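You operate a simulated robot arm through the tools that you are given. There is no shell and no other tool.

The job below is to be done with a simulated robot arm. You get a single attempt, and the scene is never put back.

TASK
Put things in order on the top of the big counter. At the end: the teal box from the top of the big counter stands on top of the blue book; the pink tangle from the top of the big counter stands where the teal box stood; the green wax block is on the green tin; the teal full spool from the top of the big counter stands where the pink tangle stood; the grey cup stands where the teal full spool stood; whatever was shut is shut again. Leave all else as you found it, and nothing knocked over.

It is judged by the outcome, as a careful person would: the job done as asked, and still so three seconds after it is handed in. It fails if anything else is knocked over, pushed out of place, dropped, spilled or broken.

THE ROBOT
A 6-joint arm with a two-finger gripper, fixed in place. Base frame: the origin is at the foot of the arm, x ahead of it, y to its left, z up; the work surface is at about z = 0. Readings come in mm, degrees, newtons and seconds.
With the tool pointing down near the work surface it reaches from about 240 to 620 mm from the base axis. Its first joint turns from -66.0 to 66.0 degrees. Payload 1.37 kg.
The TCP is the grasp point between the finger pads, 22 mm short of the fingertips. In the tool frame z runs along the fingers and y along their closing line. The gripper opens to 92 mm; its body begins 65 mm behind the TCP.
Orientation is that of the tool frame in the base frame, as a unit quaternion [w, x, y, z]. With the fingers straight down and closing along the base's y, the tool's x points along the base's -x, its y along +y and its z along -z.

THE INTERFACE
- The arm moves only by the tool apply_moves. Its argument "steps" is a list of rows, each a list of 6 numbers: the shift along the tool's x, y, z in mm, then the turn, a rotation vector about the tool's x, y, z in degrees. In form: [[tx, ty, tz, rx, ry, rz], ...]. A call has 1 to 20 rows; each row is the pose to reach, as a shift and turn from the pose commanded when the call began, along the tool's axes at that moment. "claw" is the gripper command, from -1 (shut) to 1 (fully open), values between in proportion, set as the call begins (left out, the last holds). A row lasts 0.2 s, in which the tool goes at most 50 mm and 8.6 degrees; a call with a longer step from one row to the next is refused whole, and so is a gripper value outside its range. A pose out of reach is approached as far as the arm can. The call stops where the force on the tool passes 40 N (or 10 N more than at its start, if that is more) or the arm is blocked; 0.2 s more then pass. Each finger travels about 59.9 mm/s and halts on what it meets, pressing with about 26 N; the grip force reading is that of the motor and also rises with nothing between the fingers. The clock runs only during rows and for 0.2 s after the last one: add rows that repeat a pose to give the fingers time. It gives the time, the measured TCP pose, the force on the tool (base axes), the opening and the grip force at its end, in the units of the frame above (readings bear some noise), with the torque about the TCP (base axes, N m) and any sound that the robot's microphone picked up.
- Cameras (640 x 400 px; columns grow to the right, rows downward): "scene" is fixed at [38.2, -445.1, 597.1]; the picture's right is [0.77, -0.64, 0.00], its down [-0.33, -0.39, -0.86] and it looks along [0.55, 0.66, -0.51] (base axes); focal length 335 px, centre (320, 200). "wrist" rides on the gripper at [71, 19, -102] in the tool frame; the picture's right is [-0.26, 0.97, 0.00], its down [-0.75, -0.20, -0.62] and it looks along [-0.60, -0.16, 0.78] (tool axes); focal length 280 px, centre (320, 200). There is no depth. A picture from a camera that has moved, and an enlarged one, comes with that camera's place and axes in the base frame and with its lens. The place of the scene camera against the robot may be out by one fixed shift of up to 18 mm in any direction.
- snapshot(camera): a new picture of that camera. No time passes.
- inspect(camera, box): a new picture of the part [left, top, right, bottom] of that camera's present view, enlarged. No time passes.
- finish_job(): hands the job in; it is judged then, once.

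Nothing tells you positions but the pictures and the camera data. Unless the task says otherwise, let go and move clear before handing in.

The tools are called after ">>>" by a JSON object that holds its "api" and its "payload". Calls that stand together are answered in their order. apply_moves: Moves the arm, as the interface text tells. Its arguments: {"type":"object","properties":{"steps":{"type":"array","items":{"type":"array","items":{"type":"number"}}},"claw":{"type":"number"}},"required":["steps"]} The other tools are called the same way: snapshot (camera) takes a picture; inspect (camera, box) takes an enlarged picture of a part of a camera's view; finish_job () hands the job in.

At the start:

```text
clock: 0.0
eef_pos: [417.3, -20.5, 351.7]
tcp_rot: [0.0, 0.0, 1.0, -0.001]
contact_force: [1.0, 0.1, -0.3]
ft_torque: [-0.02, 0.02, 0.0]
finger_gap: 92.1
finger_force: 0.1
```

scene: 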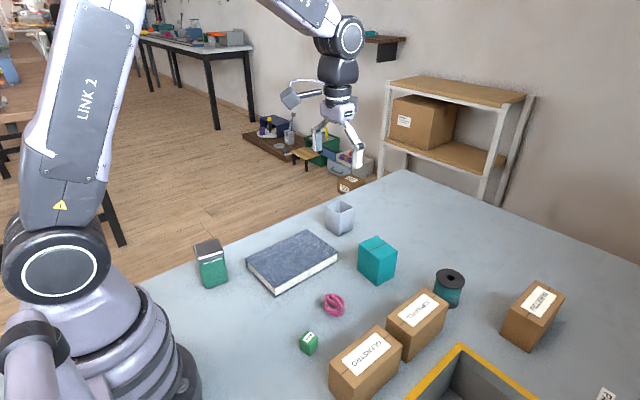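
wrist: 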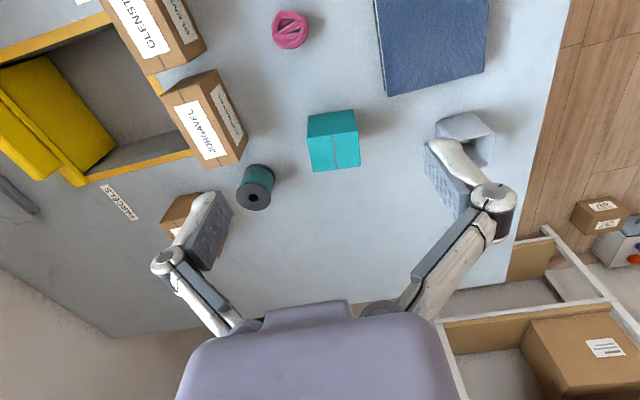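

I see a counter with a blue book, teal box, pink tangle, teal spool, grey cup, green tin, green wax block, three cartons and a tray. I will first look closer at the pictures before moving.

>>> {"api": "inspect", "payload": {"camera": "scene", "box": [180, 180, 400, 318]}}

>>> {"api": "inspect", "payload": {"camera": "scene", "box": [280, 240, 500, 378]}}

>>> {"api": "inspect", "payload": {"camera": "scene", "box": [420, 262, 640, 400]}}

>>> {"api": "inspect", "payload": {"camera": "scene", "box": [220, 80, 440, 218]}}

>>> {"api": "inspect", "payload": {"camera": "wrist", "box": [0, 0, 320, 200]}}

>>> {"api": "inspect", "payload": {"camera": "wrist", "box": [220, 0, 540, 200]}}

```text
2.90 times, centred on (290, 249) of scene
camera zoom: at [38.2, -445.1, 597.1], right [0.77, -0.64, 0.0], down [-0.33, -0.39, -0.86], along [0.55, 0.66, -0.51], focal length 970 px, centre (407, 58)
```

zoom: 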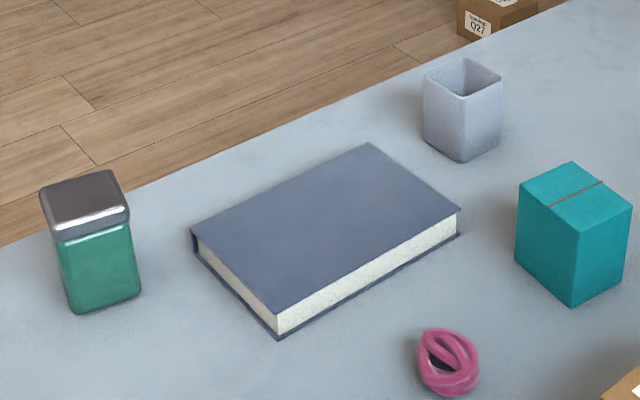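

```text
2.90 times, centred on (390, 309) of scene
camera zoom: at [38.2, -445.1, 597.1], right [0.77, -0.64, 0.0], down [-0.33, -0.39, -0.86], along [0.55, 0.66, -0.51], focal length 970 px, centre (117, -116)
```

zoom: 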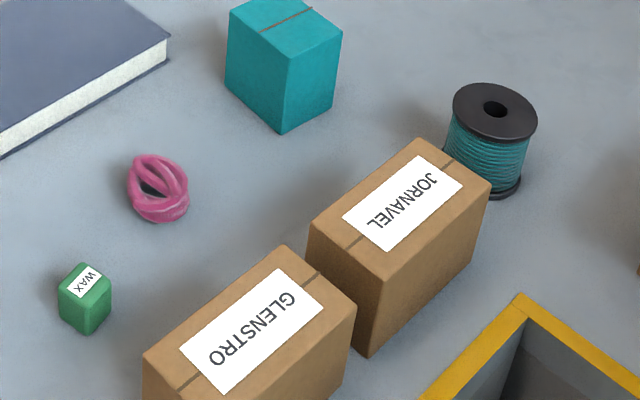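

```text
2.90 times, centred on (530, 331) of scene
camera zoom: at [38.2, -445.1, 597.1], right [0.77, -0.64, 0.0], down [-0.33, -0.39, -0.86], along [0.55, 0.66, -0.51], focal length 970 px, centre (-289, -180)
```

zoom: 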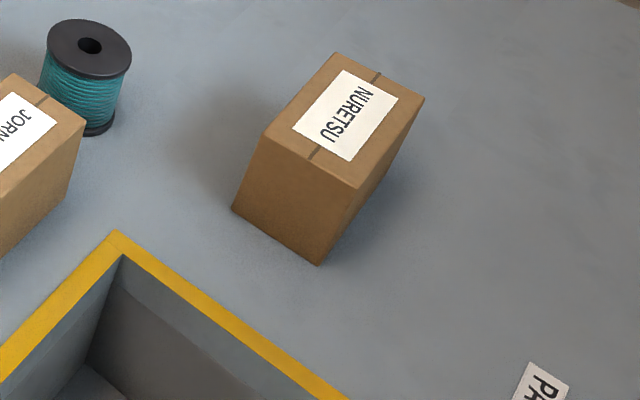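

```text
2.90 times, centred on (330, 149) of scene
camera zoom: at [38.2, -445.1, 597.1], right [0.77, -0.64, 0.0], down [-0.33, -0.39, -0.86], along [0.55, 0.66, -0.51], focal length 970 px, centre (291, 348)
```

zoom: 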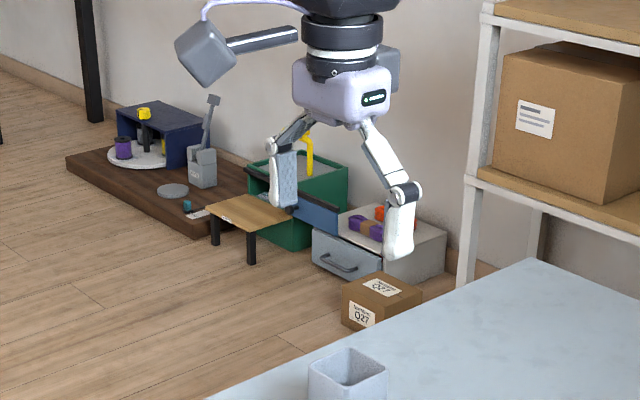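

```text
2.00 times, centred on (160, 100) of wrist
camera zoom: at [346.4, -2.1, 452.4], right [0.26, 0.97, 0.0], down [0.75, -0.2, 0.62], along [0.6, -0.16, -0.78], focal length 561 px, centre (640, 400)
```

zoom: 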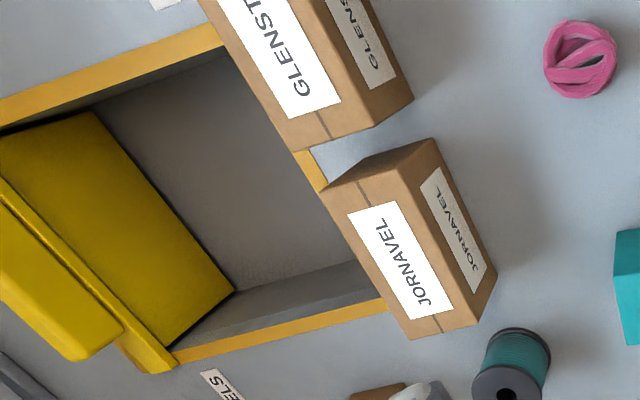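

```text
2.00 times, centred on (380, 100) of wrist
camera zoom: at [346.4, -2.1, 452.4], right [0.26, 0.97, 0.0], down [0.75, -0.2, 0.62], along [0.6, -0.16, -0.78], focal length 561 px, centre (200, 400)
```

zoom: 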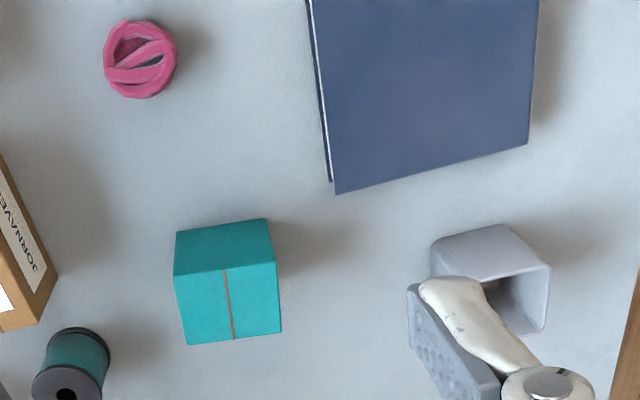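

The counter is clear enough to read: the book lies about (407,125), the teal box about (550,-30), the pink tangle about (390,-55), and the spool and cup sit near the far limit of reach. I'll pull the arm back and up for a better overview from the wrist camera.

>>> {"api": "apply_moves", "payload": {"steps": [[40, 13, -10, 0, 0, 0], [80, 26, -20, 0, 0, 0], [117, 40, -30, 0, 0, 0], [117, 40, -30, 0, 0, 0]], "claw": 1}}

>>> {"api": "snapshot", "payload": {"camera": "wrist"}}

>>> {"api": "snapshot", "payload": {"camera": "scene"}}

```text
clock: 1.0
eef_pos: [302.5, 18.2, 381.6]
tcp_rot: [0.0, 0.0, 1.0, 0.0]
contact_force: [-0.1, 0.7, 1.2]
ft_torque: [-0.02, 0.04, -0.01]
finger_gap: 91.9
finger_force: 0.0
```

```text
taken
camera wrist: at [230.8, 37.9, 483.8], right [0.26, 0.96, 0.0], down [0.75, -0.2, 0.62], along [0.6, -0.16, -0.78], focal length 280 px, centre (320, 200)
```

wrist: 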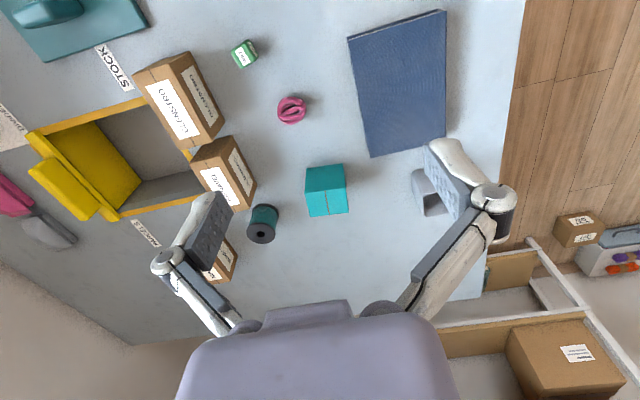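

```text
taken
```

scene: 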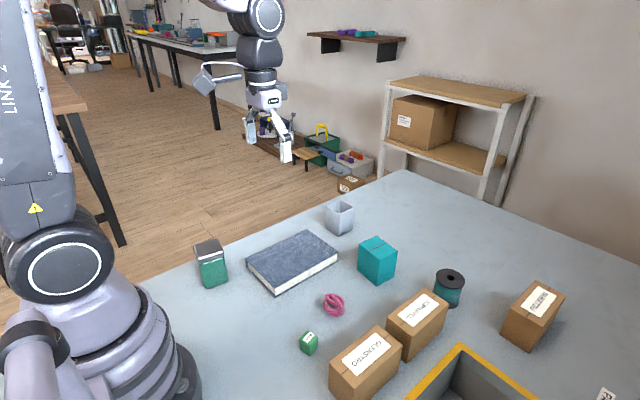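

The overview shows everything, including a STOCK bin and a tool I must avoid. I'll zoom in for precise measurement.

>>> {"api": "inspect", "payload": {"camera": "wrist", "box": [220, 20, 380, 120]}}

>>> {"api": "inspect", "payload": {"camera": "wrist", "box": [330, 0, 490, 100]}}

>>> {"api": "inspect", "payload": {"camera": "wrist", "box": [230, 150, 390, 250]}}

>>> {"api": "inspect", "payload": {"camera": "wrist", "box": [340, 110, 500, 210]}}

>>> {"api": "inspect", "payload": {"camera": "wrist", "box": [130, 40, 290, 140]}}

>>> {"api": "inspect", "payload": {"camera": "wrist", "box": [140, 160, 300, 260]}}

>>> {"api": "inspect", "payload": {"camera": "wrist", "box": [0, 0, 200, 125]}}

>>> {"api": "inspect", "payload": {"camera": "wrist", "box": [0, 125, 200, 250]}}

```text
4.00 times, centred on (300, 70) of wrist
camera zoom: at [230.8, 37.9, 483.8], right [0.26, 0.96, 0.0], down [0.75, -0.2, 0.62], along [0.6, -0.16, -0.78], focal length 1122 px, centre (400, 720)
```

zoom: 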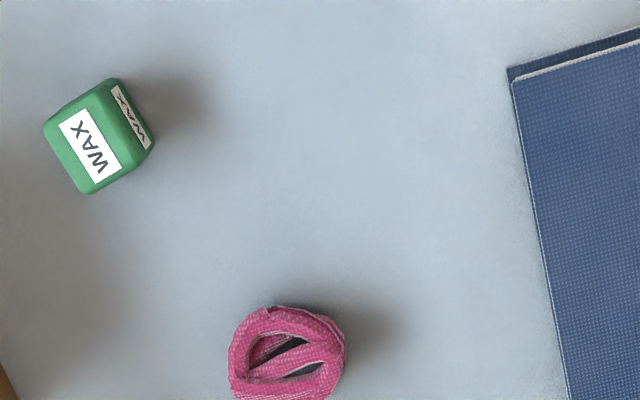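

```text
4.00 times, centred on (410, 50) of wrist
camera zoom: at [230.8, 37.9, 483.8], right [0.26, 0.96, 0.0], down [0.75, -0.2, 0.62], along [0.6, -0.16, -0.78], focal length 1122 px, centre (-40, 800)
```

zoom: 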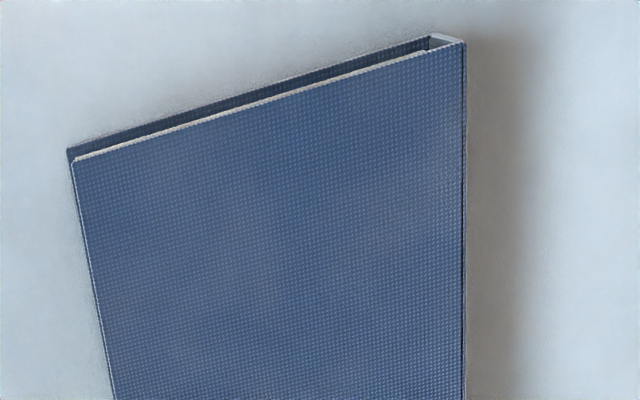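

```text
4.00 times, centred on (310, 200) of wrist
camera zoom: at [230.8, 37.9, 483.8], right [0.26, 0.96, 0.0], down [0.75, -0.2, 0.62], along [0.6, -0.16, -0.78], focal length 1122 px, centre (360, 200)
```

zoom: 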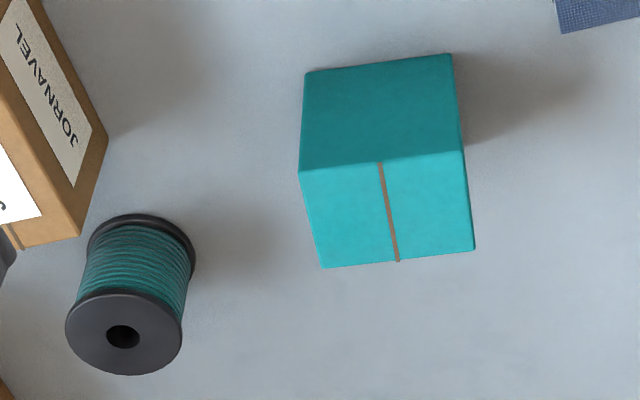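

```text
4.00 times, centred on (420, 160) of wrist
camera zoom: at [230.8, 37.9, 483.8], right [0.26, 0.96, 0.0], down [0.75, -0.2, 0.62], along [0.6, -0.16, -0.78], focal length 1122 px, centre (-80, 360)
```

zoom: 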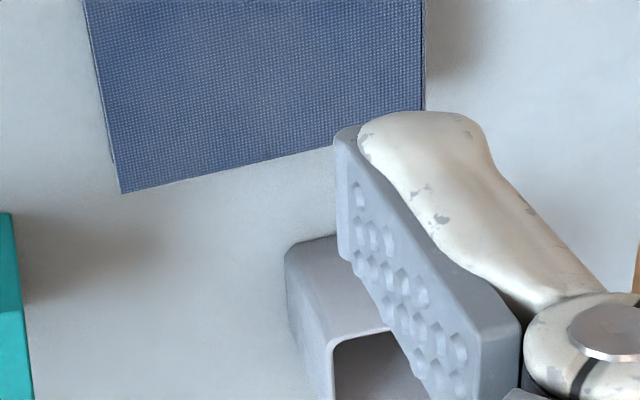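

```text
4.00 times, centred on (210, 90) of wrist
camera zoom: at [230.8, 37.9, 483.8], right [0.26, 0.96, 0.0], down [0.75, -0.2, 0.62], along [0.6, -0.16, -0.78], focal length 1122 px, centre (760, 640)
```

zoom: 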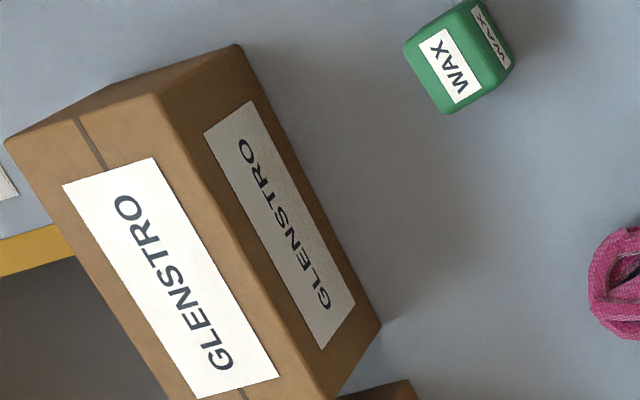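

```text
4.00 times, centred on (220, 210) of wrist
camera zoom: at [230.8, 37.9, 483.8], right [0.26, 0.96, 0.0], down [0.75, -0.2, 0.62], along [0.6, -0.16, -0.78], focal length 1122 px, centre (720, 160)
```

zoom: 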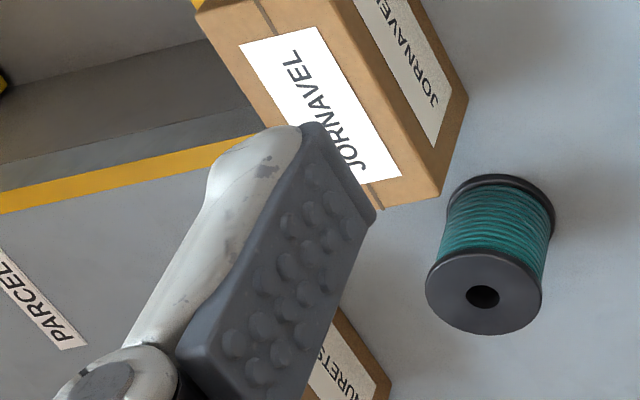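

```text
3.20 times, centred on (100, 62) of wrist
camera zoom: at [230.8, 37.9, 483.8], right [0.26, 0.96, 0.0], down [0.75, -0.2, 0.62], along [0.6, -0.16, -0.78], focal length 897 px, centre (1024, 640)
```

zoom: 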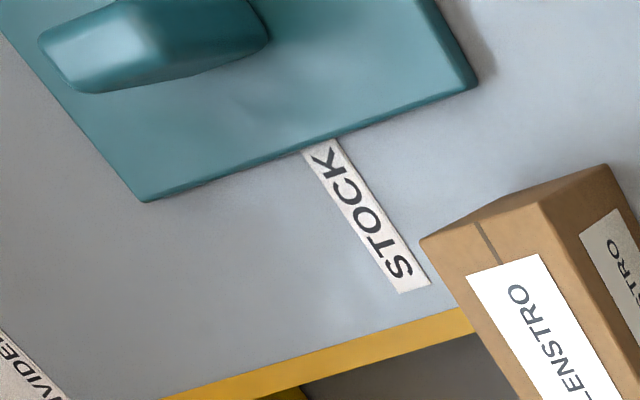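

```text
3.20 times, centred on (100, 188) of wrist
camera zoom: at [230.8, 37.9, 483.8], right [0.26, 0.96, 0.0], down [0.75, -0.2, 0.62], along [0.6, -0.16, -0.78], focal length 897 px, centre (1024, 240)
```

zoom: 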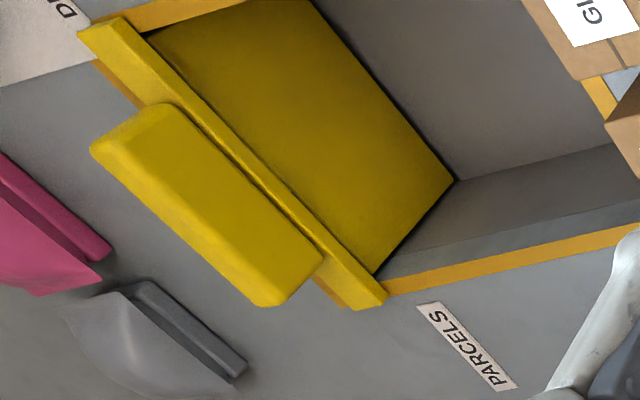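

Measured: box about 73×58×83 mm centred near (549,-33) turned ~7°, book top spans x 310–510, y 59–194, spool near (606,-191), cup near (605,160). Next I hover above the teal box with the fingers aligned to it.

>>> {"api": "apply_moves", "payload": {"steps": [[-35, -7, 25, 0, 0, 1], [-70, -14, 50, 0, 0, 2], [-105, -21, 75, 0, 0, 3], [-140, -28, 100, 0, 0, 4], [-175, -36, 125, 0, 0, 5], [-211, -44, 150, 0, 0, 6], [-247, -52, 180, 0, 0, 6.6], [-247, -52, 180, 0, 0, 6.6]], "claw": 1}}

>>> {"api": "snapshot", "payload": {"camera": "wrist"}}

>>> {"api": "snapshot", "payload": {"camera": "scene"}}

```text
clock: 2.8
eef_pos: [545.5, -31.7, 200.2]
tcp_rot: [0.0, 0.058, 0.998, 0.0]
contact_force: [-0.1, 0.0, -0.3]
ft_torque: [0.02, 0.04, -0.02]
finger_gap: 92.1
finger_force: 0.0
```

```text
taken
camera wrist: at [478.1, -4.2, 302.8], right [0.37, 0.93, 0.0], down [0.72, -0.29, 0.63], along [0.58, -0.23, -0.78], focal length 280 px, centre (320, 200)
```

wrist: 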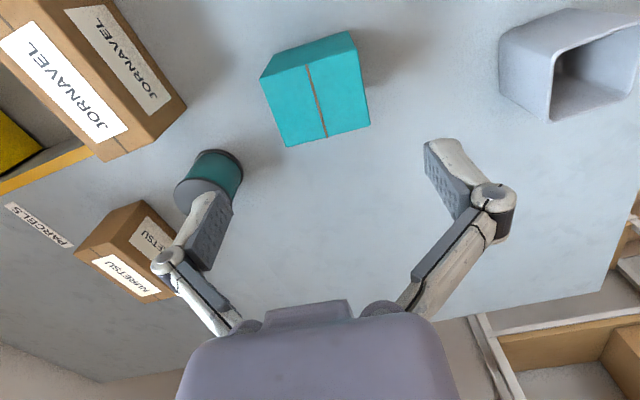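

```text
taken
```

scene: 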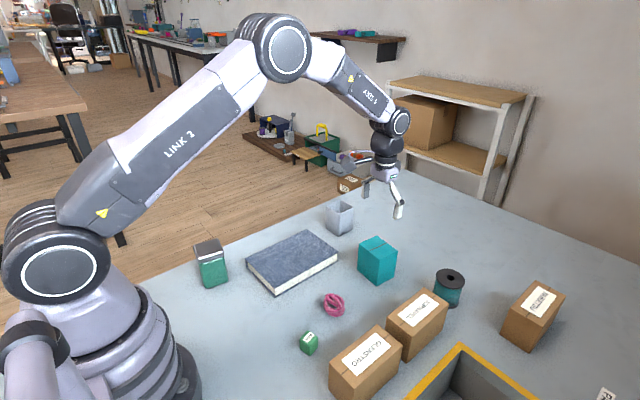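

The fingers hover above the box. I'll zoom in on the box, cup and spool from this vantage to refine positions.

>>> {"api": "inspect", "payload": {"camera": "wrist", "box": [240, 10, 400, 160]}}

>>> {"api": "inspect", "payload": {"camera": "wrist", "box": [480, 0, 640, 130]}}

>>> {"api": "inspect", "payload": {"camera": "wrist", "box": [60, 100, 260, 300]}}

```text
2.67 times, centred on (320, 85) of wrist
camera zoom: at [478.1, -4.2, 302.8], right [0.37, 0.93, 0.0], down [0.72, -0.29, 0.63], along [0.58, -0.23, -0.78], focal length 748 px, centre (320, 507)
```

zoom: 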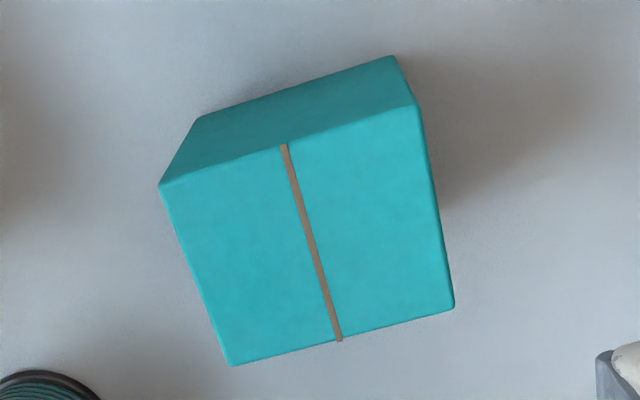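

```text
3.08 times, centred on (560, 65) of wrist
camera zoom: at [478.1, -4.2, 302.8], right [0.37, 0.93, 0.0], down [0.72, -0.29, 0.63], along [0.58, -0.23, -0.78], focal length 863 px, centre (-418, 615)
```

zoom: 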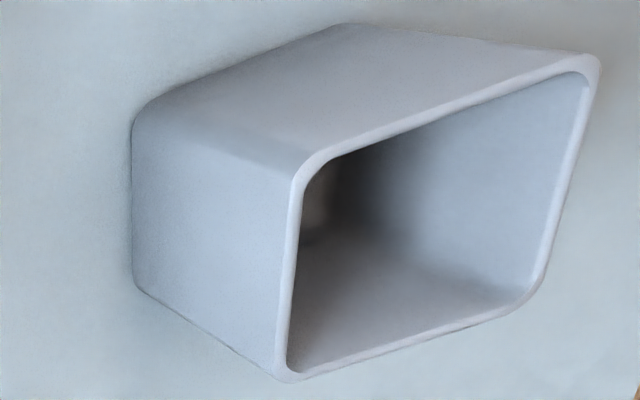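

```text
2.00 times, centred on (160, 200) of wrist
camera zoom: at [478.1, -4.2, 302.8], right [0.37, 0.93, 0.0], down [0.72, -0.29, 0.63], along [0.58, -0.23, -0.78], focal length 561 px, centre (640, 200)
```

zoom: 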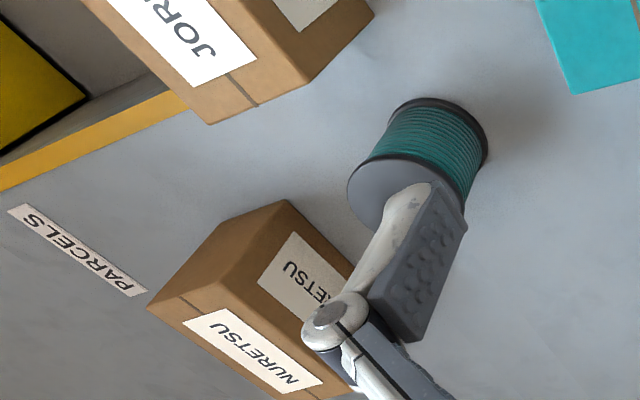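

Refined: box centre about (550,-34), turned 5.5°, top at z≈83. I'll adjust and lower to just above the box, then check that it's centred between the fingers.

>>> {"api": "apply_moves", "payload": {"steps": [[-2, -1.2, 25, 0, 0, -0.6], [-3.8, -2.4, 50, 0, 0, -1.1], [-3.8, -2.4, 75, 0, 0, -1.1], [-3.8, -2.4, 86, 0, 0, -1.1], [-3.8, -2.4, 86, 0, 0, -1.1]]}}

>>> {"api": "snapshot", "payload": {"camera": "wrist"}}

>>> {"api": "inspect", "payload": {"camera": "scene", "box": [310, 150, 470, 290]}}

```text
clock: 4.0
eef_pos: [549.1, -34.9, 116.8]
tcp_rot: [0.0, 0.047, 0.999, 0.001]
contact_force: [0.2, -0.7, -0.4]
ft_torque: [0.0, 0.03, 0.0]
finger_gap: 91.8
finger_force: 0.1
```

```text
taken
camera wrist: at [481.0, -10.3, 217.4], right [0.35, 0.94, 0.0], down [0.73, -0.28, 0.63], along [0.58, -0.22, -0.78], focal length 280 px, centre (320, 200)
```

wrist: 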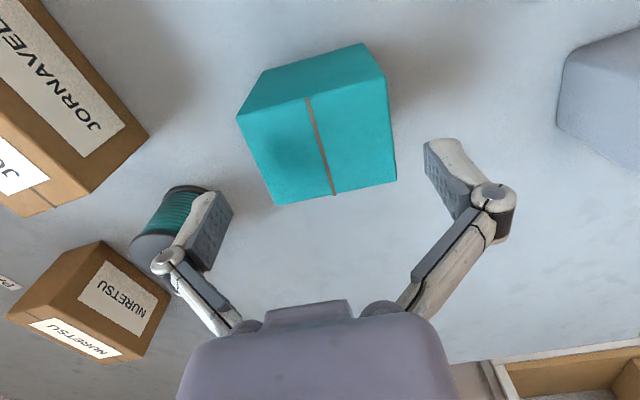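

```text
2.86 times, centred on (390, 220) of scene
camera zoom: at [38.2, -445.1, 597.1], right [0.77, -0.64, 0.0], down [-0.33, -0.39, -0.86], along [0.55, 0.66, -0.51], focal length 956 px, centre (120, 143)
```

zoom: 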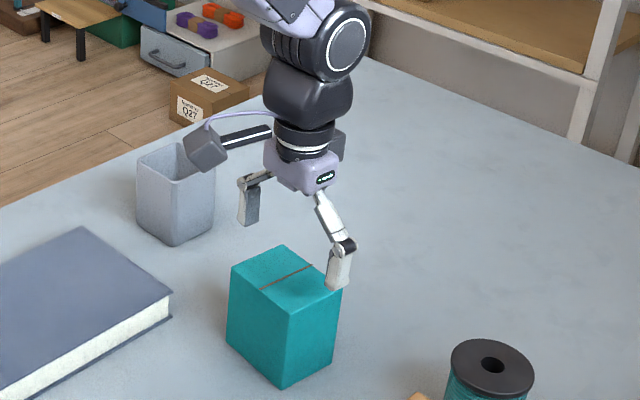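

The box is centred between the open fingers. I'll descend around it to about z=38 and close.

>>> {"api": "apply_moves", "payload": {"steps": [[1, 0, 20, 0, 0, 0], [1.5, 0, 40, 0, 0, 0], [1.5, 0, 60, 0, 0, 0], [1.5, 0, 78, 0, 0, 0], [1.5, 0, 78, 0, 0, 0]]}}

>>> {"api": "snapshot", "payload": {"camera": "wrist"}}

```text
clock: 5.2
eef_pos: [550.0, -34.6, 39.8]
tcp_rot: [0.001, 0.048, 0.999, 0.0]
contact_force: [-2.6, 0.4, 10.6]
ft_torque: [0.05, -0.13, -0.01]
finger_gap: 92.2
finger_force: 0.1
```

```text
taken
camera wrist: at [481.1, -9.1, 140.7], right [0.35, 0.94, 0.0], down [0.73, -0.28, 0.63], along [0.59, -0.22, -0.78], focal length 280 px, centre (320, 200)
```

wrist: 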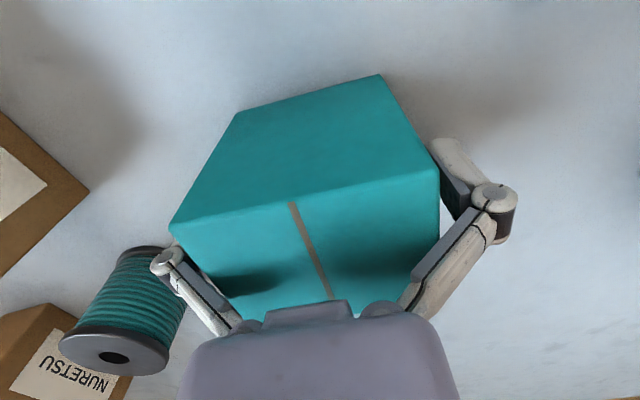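

There is a 10.6 N upward push: the finger linkages are touching the box's top edges, so I'm too deep. I'll raise by 18 mm before closing.

>>> {"api": "apply_moves", "payload": {"steps": [[0, 0, -9, 0, 0, 0], [0, 0, -18, 0, 0, 0], [0, 0, -18, 0, 0, 0]]}}

>>> {"api": "snapshot", "payload": {"camera": "wrist"}}

>>> {"api": "inspect", "payload": {"camera": "scene", "box": [310, 170, 470, 310]}}

```text
clock: 6.0
eef_pos: [547.9, -35.2, 54.7]
tcp_rot: [0.0, 0.048, 0.999, 0.0]
contact_force: [-0.7, 0.5, 0.0]
ft_torque: [0.0, -0.01, 0.01]
finger_gap: 92.1
finger_force: 0.1
```

```text
taken
camera wrist: at [480.6, -9.3, 157.1], right [0.35, 0.94, 0.0], down [0.73, -0.28, 0.62], along [0.58, -0.22, -0.78], focal length 280 px, centre (320, 200)
```

wrist: 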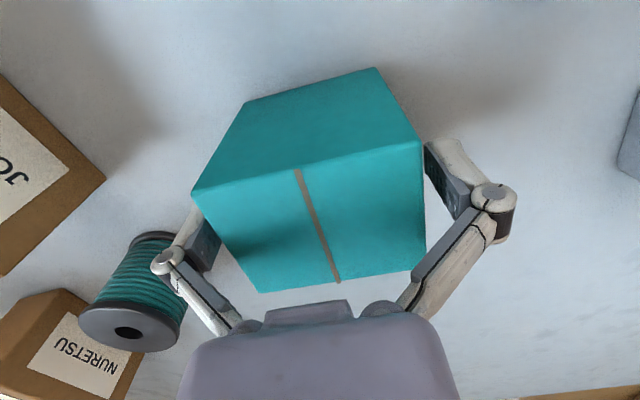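

```text
2.86 times, centred on (390, 240) of scene
camera zoom: at [38.2, -445.1, 597.1], right [0.77, -0.64, 0.0], down [-0.33, -0.39, -0.86], along [0.55, 0.66, -0.51], focal length 956 px, centre (120, 86)
```

zoom: 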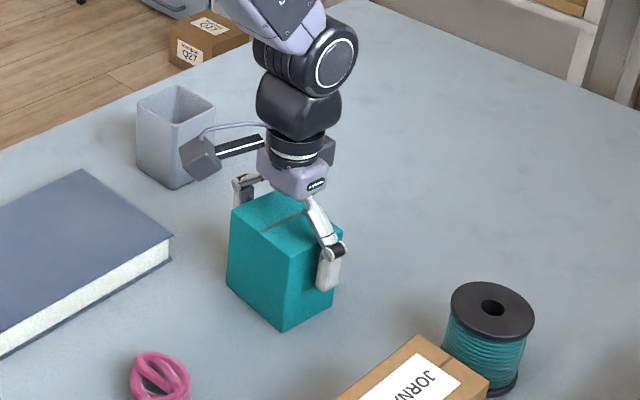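

Contact is gone and the box sits between the pads. Closing now.

>>> {"api": "apply_moves", "payload": {"steps": [[0, 0, 0, 0, 0, 0], [0, 0, 0, 0, 0, 0], [0, 0, 0, 0, 0, 0], [0, 0, 0, 0, 0, 0]], "claw": 0.2}}

>>> {"api": "snapshot", "payload": {"camera": "wrist"}}

```text
clock: 7.0
eef_pos: [548.7, -34.5, 55.0]
tcp_rot: [0.001, 0.048, 0.999, 0.001]
contact_force: [-4.0, 0.9, 9.0]
ft_torque: [0.12, 0.16, -0.01]
finger_gap: 74.8
finger_force: 25.4
```

```text
taken
camera wrist: at [480.8, -9.3, 157.6], right [0.35, 0.94, 0.0], down [0.73, -0.28, 0.63], along [0.58, -0.22, -0.78], focal length 280 px, centre (320, 200)
```

wrist: 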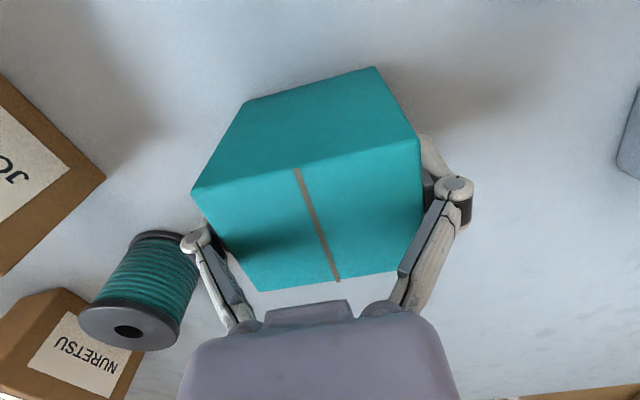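

Gripped at 74.8 mm with 25 N. Lifting gently and checking.

>>> {"api": "apply_moves", "payload": {"steps": [[0, 0, -5, 0, 0, 0], [0, 0, -20, 0, 0, 0], [0, 0, -50, 0, 0, 0], [0, 0, -80, 0, 0, 0], [0, 0, -105, 0, 0, 0], [0, 0, -105, 0, 0, 0]]}}

>>> {"api": "snapshot", "payload": {"camera": "wrist"}}

>>> {"api": "snapshot", "payload": {"camera": "scene"}}

```text
clock: 8.4
eef_pos: [548.1, -36.3, 159.3]
tcp_rot: [0.0, 0.048, 0.999, 0.0]
contact_force: [-0.3, -0.2, -2.4]
ft_torque: [-0.03, -0.02, -0.01]
finger_gap: 74.8
finger_force: 26.1
```

```text
taken
camera wrist: at [480.6, -9.9, 262.0], right [0.35, 0.94, 0.0], down [0.73, -0.28, 0.62], along [0.58, -0.22, -0.78], focal length 280 px, centre (320, 200)
```

wrist: 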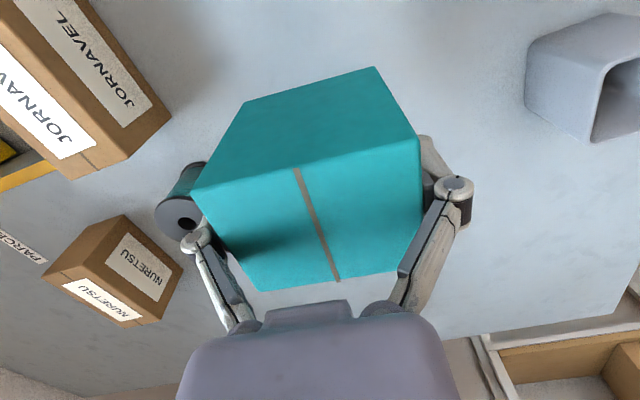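

```text
taken
```

scene: 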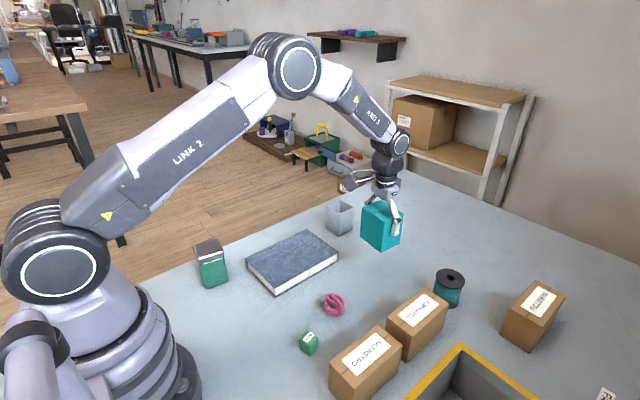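

The box is held and about 100 mm clear. Carrying it over the centre of the book.

>>> {"api": "apply_moves", "payload": {"steps": [[22, 21, 0, 0, 0, -0.8], [48, 46, 0, 0, 0, -1.8], [75, 72, 0, 0, 0, -2.8], [102, 97, 0, 0, 0, -3.7], [130, 124, 0, 0, 0, -4.6], [150, 143, 0, 0, 0, -5.3], [154.8, 147.3, 0, 0, 0, -5.5], [154.8, 147.3, 0, 0, 0, -5.5]]}}

>>> {"api": "snapshot", "payload": {"camera": "wrist"}}

>>> {"api": "inspect", "payload": {"camera": "scene", "box": [180, 150, 400, 300]}}

```text
clock: 10.2
eef_pos: [408.9, 126.3, 158.8]
tcp_rot: [-0.001, 0.0, 1.0, 0.0]
contact_force: [-0.1, -1.1, -2.8]
ft_torque: [0.0, -0.02, 0.0]
finger_gap: 74.4
finger_force: 25.9
```

```text
taken
camera wrist: at [338.8, 144.7, 260.9], right [0.26, 0.97, 0.0], down [0.75, -0.2, 0.63], along [0.6, -0.16, -0.78], focal length 280 px, centre (320, 200)
```

wrist: 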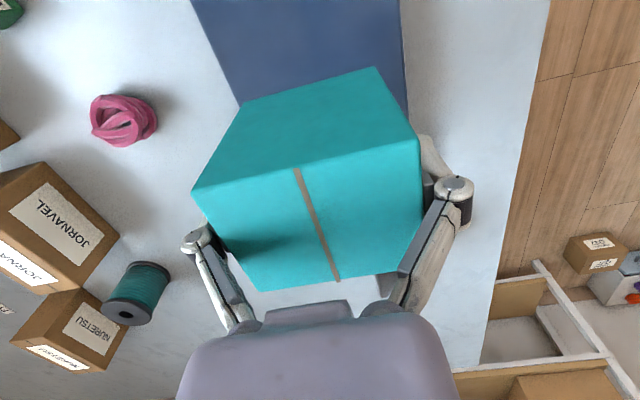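

```text
2.67 times, centred on (290, 225) of scene
camera zoom: at [38.2, -445.1, 597.1], right [0.77, -0.64, 0.0], down [-0.33, -0.39, -0.86], along [0.55, 0.66, -0.51], focal length 892 px, centre (400, 133)
```

zoom: 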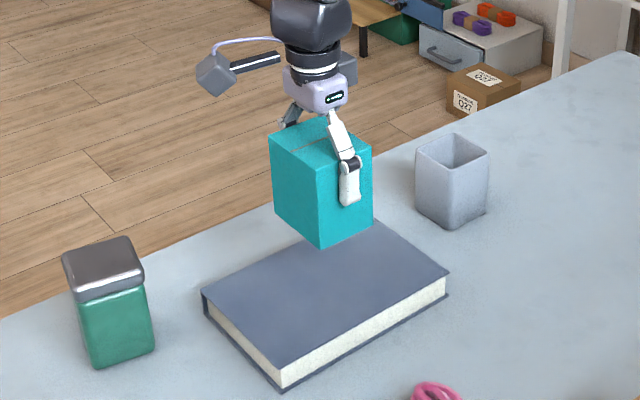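

Centred over the book. Lowering to just above it.

>>> {"api": "apply_moves", "payload": {"steps": [[0, 0, 25, 0, 0, 0], [0, 0, 50, 0, 0, 0], [0, 0, 66, 0, 0, 0], [0, 0, 66, 0, 0, 0]]}}

>>> {"api": "inspect", "payload": {"camera": "scene", "box": [220, 180, 360, 300]}}

```text
clock: 11.2
eef_pos: [410.1, 125.4, 94.2]
tcp_rot: [0.001, 0.0, 1.0, 0.0]
contact_force: [-0.9, 0.8, -2.0]
ft_torque: [0.02, 0.02, 0.03]
finger_gap: 74.6
finger_force: 25.8
```

```text
3.33 times, centred on (290, 240) of scene
camera zoom: at [38.2, -445.1, 597.1], right [0.77, -0.64, 0.0], down [-0.33, -0.39, -0.86], along [0.55, 0.66, -0.51], focal length 1115 px, centre (420, 67)
```

zoom: 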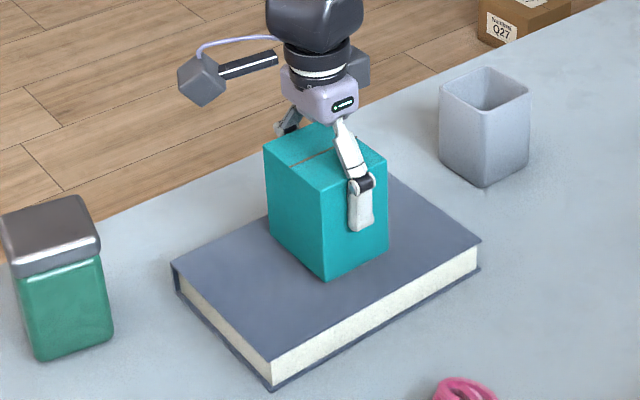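

>>> {"api": "apply_moves", "payload": {"steps": [[0, 0, 3, 0, 0, 0], [0, 0, 6, 0, 0, 0], [0, 0, 6, 0, 0, 0]]}}

```text
clock: 12.0
eef_pos: [409.5, 125.5, 87.9]
tcp_rot: [0.0, -0.001, 1.0, 0.0]
contact_force: [-0.3, -0.7, -0.1]
ft_torque: [0.02, 0.01, 0.03]
finger_gap: 75.0
finger_force: 26.1
```

>>> {"api": "apply_moves", "payload": {"steps": [[0, 0, 2, 0, 0, 0], [0, 0, 2, 0, 0, 0]]}}

```text
clock: 12.6
eef_pos: [410.8, 125.0, 86.0]
tcp_rot: [0.001, -0.001, 1.0, 0.0]
contact_force: [-3.1, -7.3, 16.7]
ft_torque: [-0.17, 0.02, -0.03]
finger_gap: 74.9
finger_force: 26.2
```

Contact with the book. I'll ease up a millimetre, then release.

>>> {"api": "apply_moves", "payload": {"steps": [[0, 0, -1.2, 0, 0, 0], [0, 0, -1.2, 0, 0, 0]]}}

>>> {"api": "apply_moves", "payload": {"steps": [[0, 0, 0, 0, 0, 0], [0, 0, 0, 0, 0, 0], [0, 0, 0, 0, 0, 0]], "claw": 1}}

>>> {"api": "snapshot", "payload": {"camera": "wrist"}}

>>> {"api": "inspect", "payload": {"camera": "scene", "box": [220, 180, 360, 300]}}

```text
clock: 13.2
eef_pos: [409.6, 126.2, 86.8]
tcp_rot: [0.0, 0.0, 1.0, 0.0]
contact_force: [0.2, 0.1, -2.2]
ft_torque: [0.04, -0.06, 0.03]
finger_gap: 74.6
finger_force: 26.1
```

```text
clock: 14.0
eef_pos: [410.4, 125.5, 87.4]
tcp_rot: [0.0, 0.001, 1.0, 0.0]
contact_force: [0.1, -0.1, -0.7]
ft_torque: [-0.01, 0.0, -0.03]
finger_gap: 92.2
finger_force: 0.0
```

```text
taken
camera wrist: at [338.9, 144.6, 188.9], right [0.26, 0.97, 0.0], down [0.75, -0.2, 0.62], along [0.6, -0.16, -0.78], focal length 280 px, centre (320, 200)
```

wrist: 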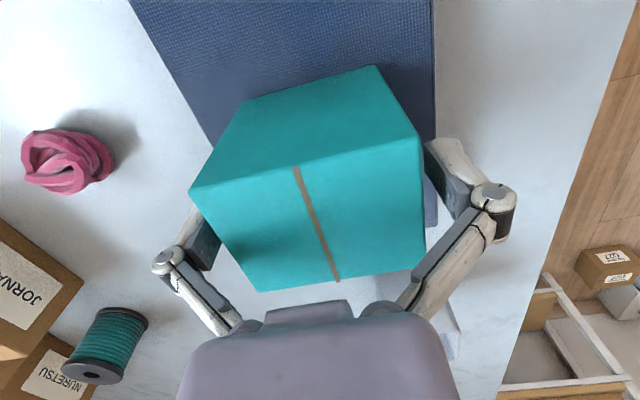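

```text
3.33 times, centred on (290, 240) of scene
camera zoom: at [38.2, -445.1, 597.1], right [0.77, -0.64, 0.0], down [-0.33, -0.39, -0.86], along [0.55, 0.66, -0.51], focal length 1115 px, centre (420, 67)
```

zoom: 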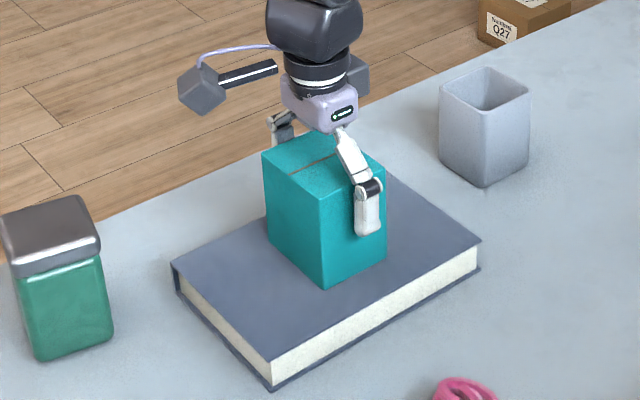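

The box stands on the book. I'll rise straight up, then move over for a close view of the pink tangle.

>>> {"api": "apply_moves", "payload": {"steps": [[0, 0, -15, 0, 0, 0], [0, 0, -50, 0, 0, 0], [0, 0, -90, 0, 0, 0], [0, 0, -130, 0, 0, 0], [20, -40, -130, 0, 0, 0], [40, -80, -130, 0, 0, 0], [60, -120, -130, 0, 0, 0], [80, -166, -130, 0, 0, 0], [80, -166, -130, 0, 0, 0]]}}

>>> {"api": "snapshot", "payload": {"camera": "wrist"}}

>>> {"api": "snapshot", "payload": {"camera": "scene"}}

```text
refused: row 8 steps farther than a row can; nothing moved
```

```text
taken
camera wrist: at [338.9, 144.6, 188.9], right [0.26, 0.97, 0.0], down [0.75, -0.2, 0.62], along [0.6, -0.16, -0.78], focal length 280 px, centre (320, 200)
```

wrist: 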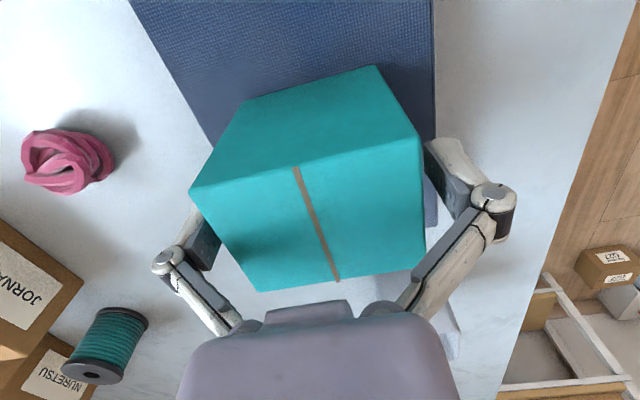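

```text
taken
```

scene: 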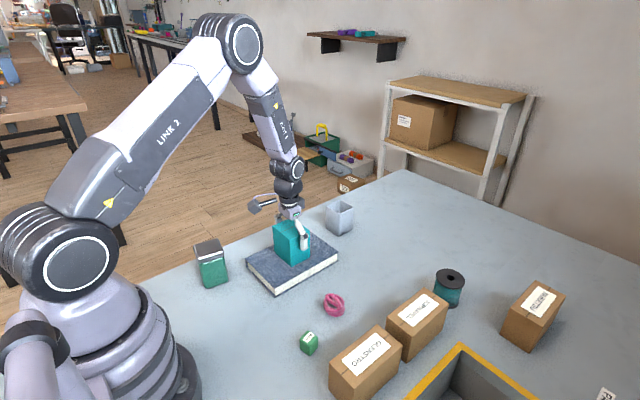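

One row was too long, so nothing moved. I'll redo it with smaller steps.

>>> {"api": "apply_moves", "payload": {"steps": [[0, 0, -15, 0, 0, 0], [0, 0, -50, 0, 0, 0], [0, 0, -90, 0, 0, 0], [0, 0, -130, 0, 0, 0], [18, -37, -130, 0, 0, 0], [38, -77, -130, 0, 0, 0], [58, -118, -130, 0, 0, 0], [75, -155, -130, 0, 0, 0], [80, -166, -130, 0, 0, 0], [80, -166, -130, 0, 0, 0]]}}

>>> {"api": "snapshot", "payload": {"camera": "wrist"}}

>>> {"api": "snapshot", "payload": {"camera": "scene"}}

```text
clock: 16.2
eef_pos: [329.7, -39.8, 214.7]
tcp_rot: [-0.001, 0.001, 1.0, 0.0]
contact_force: [0.1, 0.5, 0.0]
ft_torque: [0.02, 0.0, 0.01]
finger_gap: 92.1
finger_force: 0.0
```

```text
taken
camera wrist: at [258.9, -21.7, 317.4], right [0.26, 0.97, 0.0], down [0.75, -0.2, 0.63], along [0.6, -0.16, -0.78], focal length 280 px, centre (320, 200)
```

wrist: 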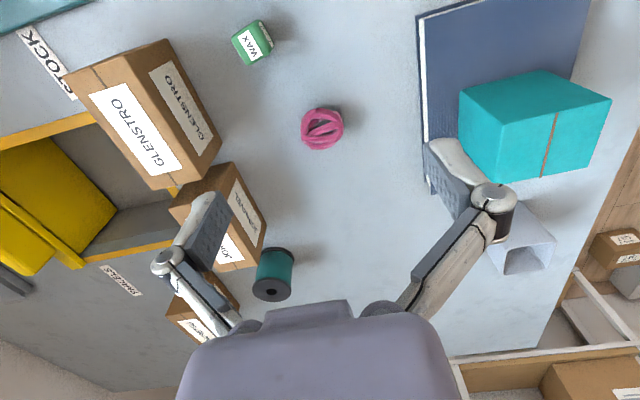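

```text
taken
```

scene: 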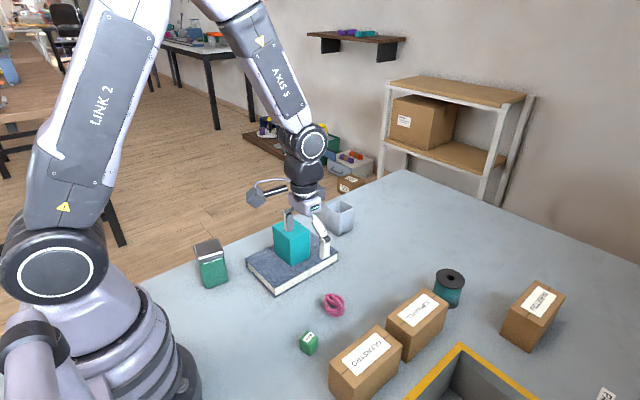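

>>> {"api": "inspect", "payload": {"camera": "wrist", "box": [280, 90, 360, 165]}}

>>> {"api": "inspect", "payload": {"camera": "scene", "box": [310, 280, 358, 325]}}

>>> {"api": "inspect", "payload": {"camera": "wrist", "box": [220, 10, 290, 75]}}

>>> {"api": "inspect", "payload": {"camera": "wrist", "box": [180, 180, 320, 320]}}

```text
5.33 times, centred on (320, 128) of wrist
camera zoom: at [258.9, -21.7, 317.4], right [0.26, 0.97, 0.0], down [0.75, -0.2, 0.63], along [0.6, -0.16, -0.78], focal length 1495 px, centre (320, 587)
```

zoom: 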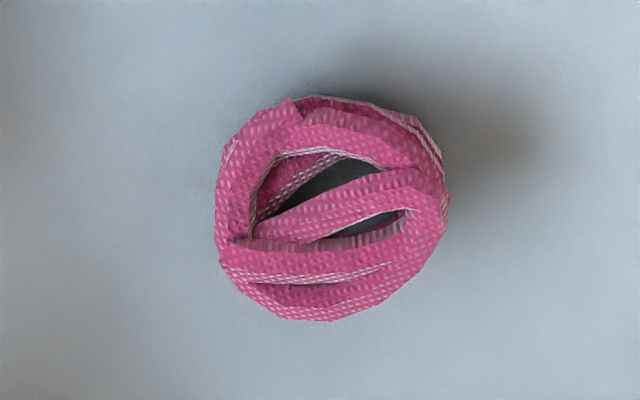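

```text
8.89 times, centred on (334, 302) of scene
camera zoom: at [38.2, -445.1, 597.1], right [0.77, -0.64, 0.0], down [-0.33, -0.39, -0.86], along [0.55, 0.66, -0.51], focal length 2974 px, centre (196, -711)
```

zoom: 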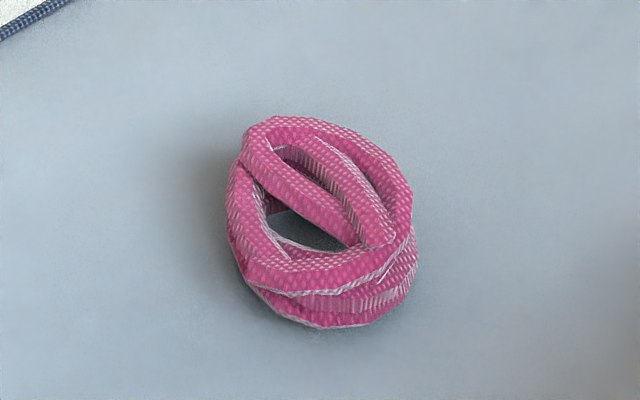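

```text
6.15 times, centred on (255, 42) of wrist
camera zoom: at [258.9, -21.7, 317.4], right [0.26, 0.97, 0.0], down [0.75, -0.2, 0.63], along [0.6, -0.16, -0.78], focal length 1726 px, centre (720, 1169)
```

zoom: 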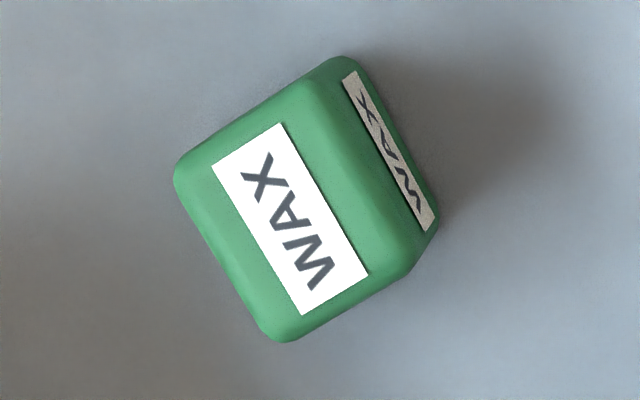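

```text
2.86 times, centred on (250, 250) of wrist
camera zoom: at [258.9, -21.7, 317.4], right [0.26, 0.97, 0.0], down [0.75, -0.2, 0.63], along [0.6, -0.16, -0.78], focal length 801 px, centre (520, 57)
```

zoom: 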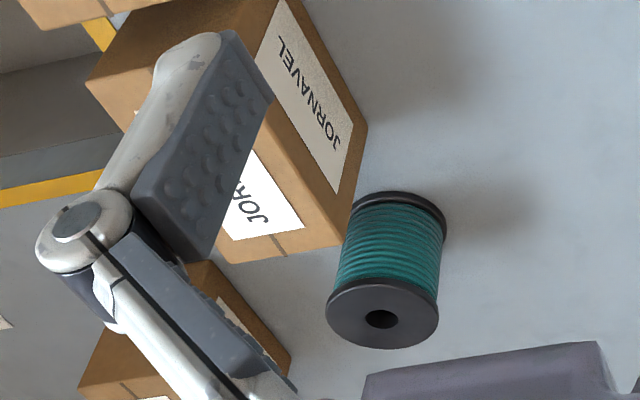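

The pink tangle is a knot about 50 mm across and ~37 mm tall, centred near (391,-55). I'll move above it and descend partly to check alignment.

>>> {"api": "apply_moves", "payload": {"steps": [[-25, -5, 30, 0, 0, 0], [-50, -11, 60, 0, 0, 0], [-61, -14, 90, 0, 0, 0], [-61, -14, 125, 0, 0, 0], [-61, -14, 125, 0, 0, 0]]}}

>>> {"api": "snapshot", "payload": {"camera": "wrist"}}

>>> {"api": "inspect", "payload": {"camera": "scene", "box": [270, 230, 410, 340]}}

```text
clock: 17.4
eef_pos: [391.6, -53.2, 92.0]
tcp_rot: [0.0, 0.0, 1.0, 0.001]
contact_force: [0.0, 1.2, 0.2]
ft_torque: [-0.01, 0.03, -0.03]
finger_gap: 92.1
finger_force: 0.1
```

```text
taken
camera wrist: at [320.2, -34.6, 194.3], right [0.26, 0.97, 0.0], down [0.75, -0.2, 0.63], along [0.6, -0.16, -0.78], focal length 280 px, centre (320, 200)
```

wrist: 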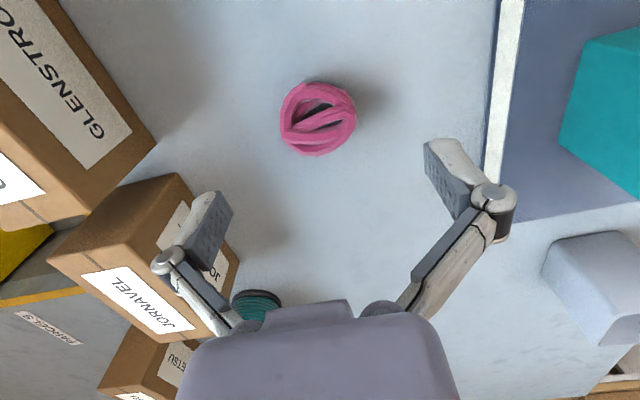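

```text
3.64 times, centred on (340, 285) of scene
camera zoom: at [38.2, -445.1, 597.1], right [0.77, -0.64, 0.0], down [-0.33, -0.39, -0.86], along [0.55, 0.66, -0.51], focal length 1217 px, centre (247, -109)
```

zoom: 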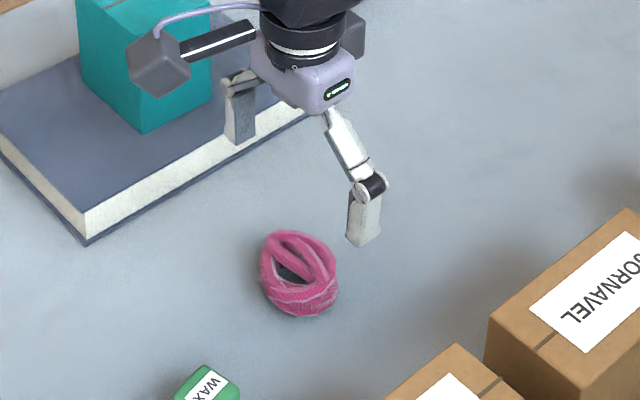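

The tangle is exactly centred. Descending to z≈27 (fingertips ~5 mm above the counter).

>>> {"api": "apply_moves", "payload": {"steps": [[0, 0, 25, 0, 0, 0], [0, 0, 50, 0, 0, 0], [0, 0, 64, 0, 0, 0], [0, 0, 64, 0, 0, 0]]}}

>>> {"api": "snapshot", "payload": {"camera": "wrist"}}

```text
clock: 18.4
eef_pos: [389.7, -54.6, 26.7]
tcp_rot: [0.0, -0.001, 1.0, 0.0]
contact_force: [-0.4, 0.1, 1.2]
ft_torque: [0.04, -0.02, 0.0]
finger_gap: 92.3
finger_force: 0.2
```

```text
taken
camera wrist: at [318.8, -36.0, 129.3], right [0.26, 0.97, 0.0], down [0.75, -0.2, 0.63], along [0.6, -0.16, -0.78], focal length 280 px, centre (320, 200)
```

wrist: 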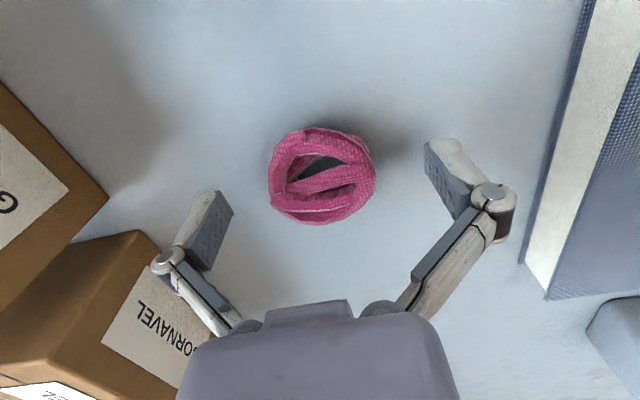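

Tangle sits between the pads. I'll raise 3 mm for closing clearance and close in stages.

>>> {"api": "apply_moves", "payload": {"steps": [[0, 0, -3, 0, 0, 0], [0, 0, -3, 0, 0, 0], [0, 0, -3, 0, 0, 0]], "claw": 0.25}}

>>> {"api": "snapshot", "payload": {"camera": "wrist"}}

```text
clock: 19.2
eef_pos: [389.9, -55.2, 30.9]
tcp_rot: [0.0, 0.0, 1.0, 0.0]
contact_force: [-0.7, -0.3, -0.5]
ft_torque: [0.0, 0.02, 0.01]
finger_gap: 57.5
finger_force: 0.1
```

```text
taken
camera wrist: at [319.2, -35.8, 132.4], right [0.26, 0.97, 0.0], down [0.75, -0.2, 0.62], along [0.6, -0.16, -0.78], focal length 280 px, centre (320, 200)
```

wrist: 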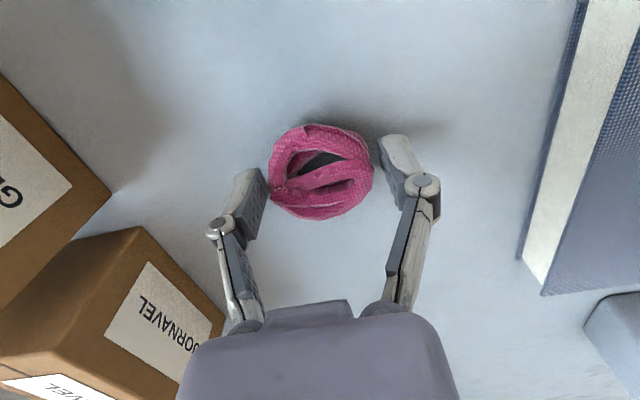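

No contact forces. Closing further to grip.

>>> {"api": "apply_moves", "payload": {"steps": [[0, 0, 0, 0, 0, 0], [0, 0, 0, 0, 0, 0], [0, 0, 0, 0, 0, 0], [0, 0, 0, 0, 0, 0]], "claw": -0.2}}

>>> {"api": "snapshot", "payload": {"camera": "wrist"}}

```text
clock: 20.2
eef_pos: [390.1, -55.4, 30.4]
tcp_rot: [0.0, -0.001, 1.0, 0.001]
contact_force: [-0.7, 1.5, 4.8]
ft_torque: [0.01, 0.01, -0.03]
finger_gap: 49.1
finger_force: 26.0
```

```text
taken
camera wrist: at [319.3, -35.8, 132.5], right [0.26, 0.97, 0.0], down [0.75, -0.2, 0.63], along [0.6, -0.16, -0.78], focal length 280 px, centre (320, 200)
```

wrist: 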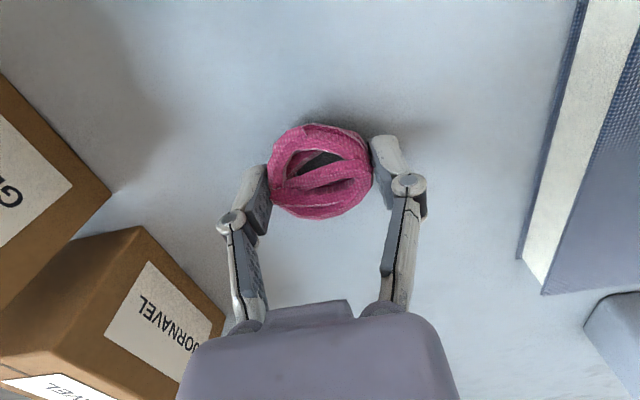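

Gripped at 49 mm. Lifting.

>>> {"api": "apply_moves", "payload": {"steps": [[0, 0, -5, 0, 0, 0], [0, 0, -20, 0, 0, 0], [0, 0, -50, 0, 0, 0], [0, 0, -85, 0, 0, 0], [0, 0, -85, 0, 0, 0]]}}

>>> {"api": "snapshot", "payload": {"camera": "wrist"}}

```text
clock: 21.4
eef_pos: [389.9, -53.8, 117.6]
tcp_rot: [0.0, 0.001, 1.0, 0.0]
contact_force: [0.6, -0.5, -1.0]
ft_torque: [0.0, 0.02, 0.0]
finger_gap: 48.8
finger_force: 26.1
```

```text
taken
camera wrist: at [319.3, -34.9, 219.4], right [0.26, 0.97, 0.0], down [0.75, -0.2, 0.62], along [0.6, -0.16, -0.78], focal length 280 px, centre (320, 200)
```

wrist: 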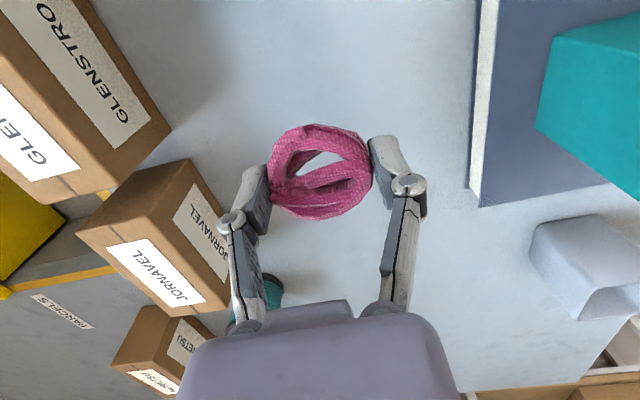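

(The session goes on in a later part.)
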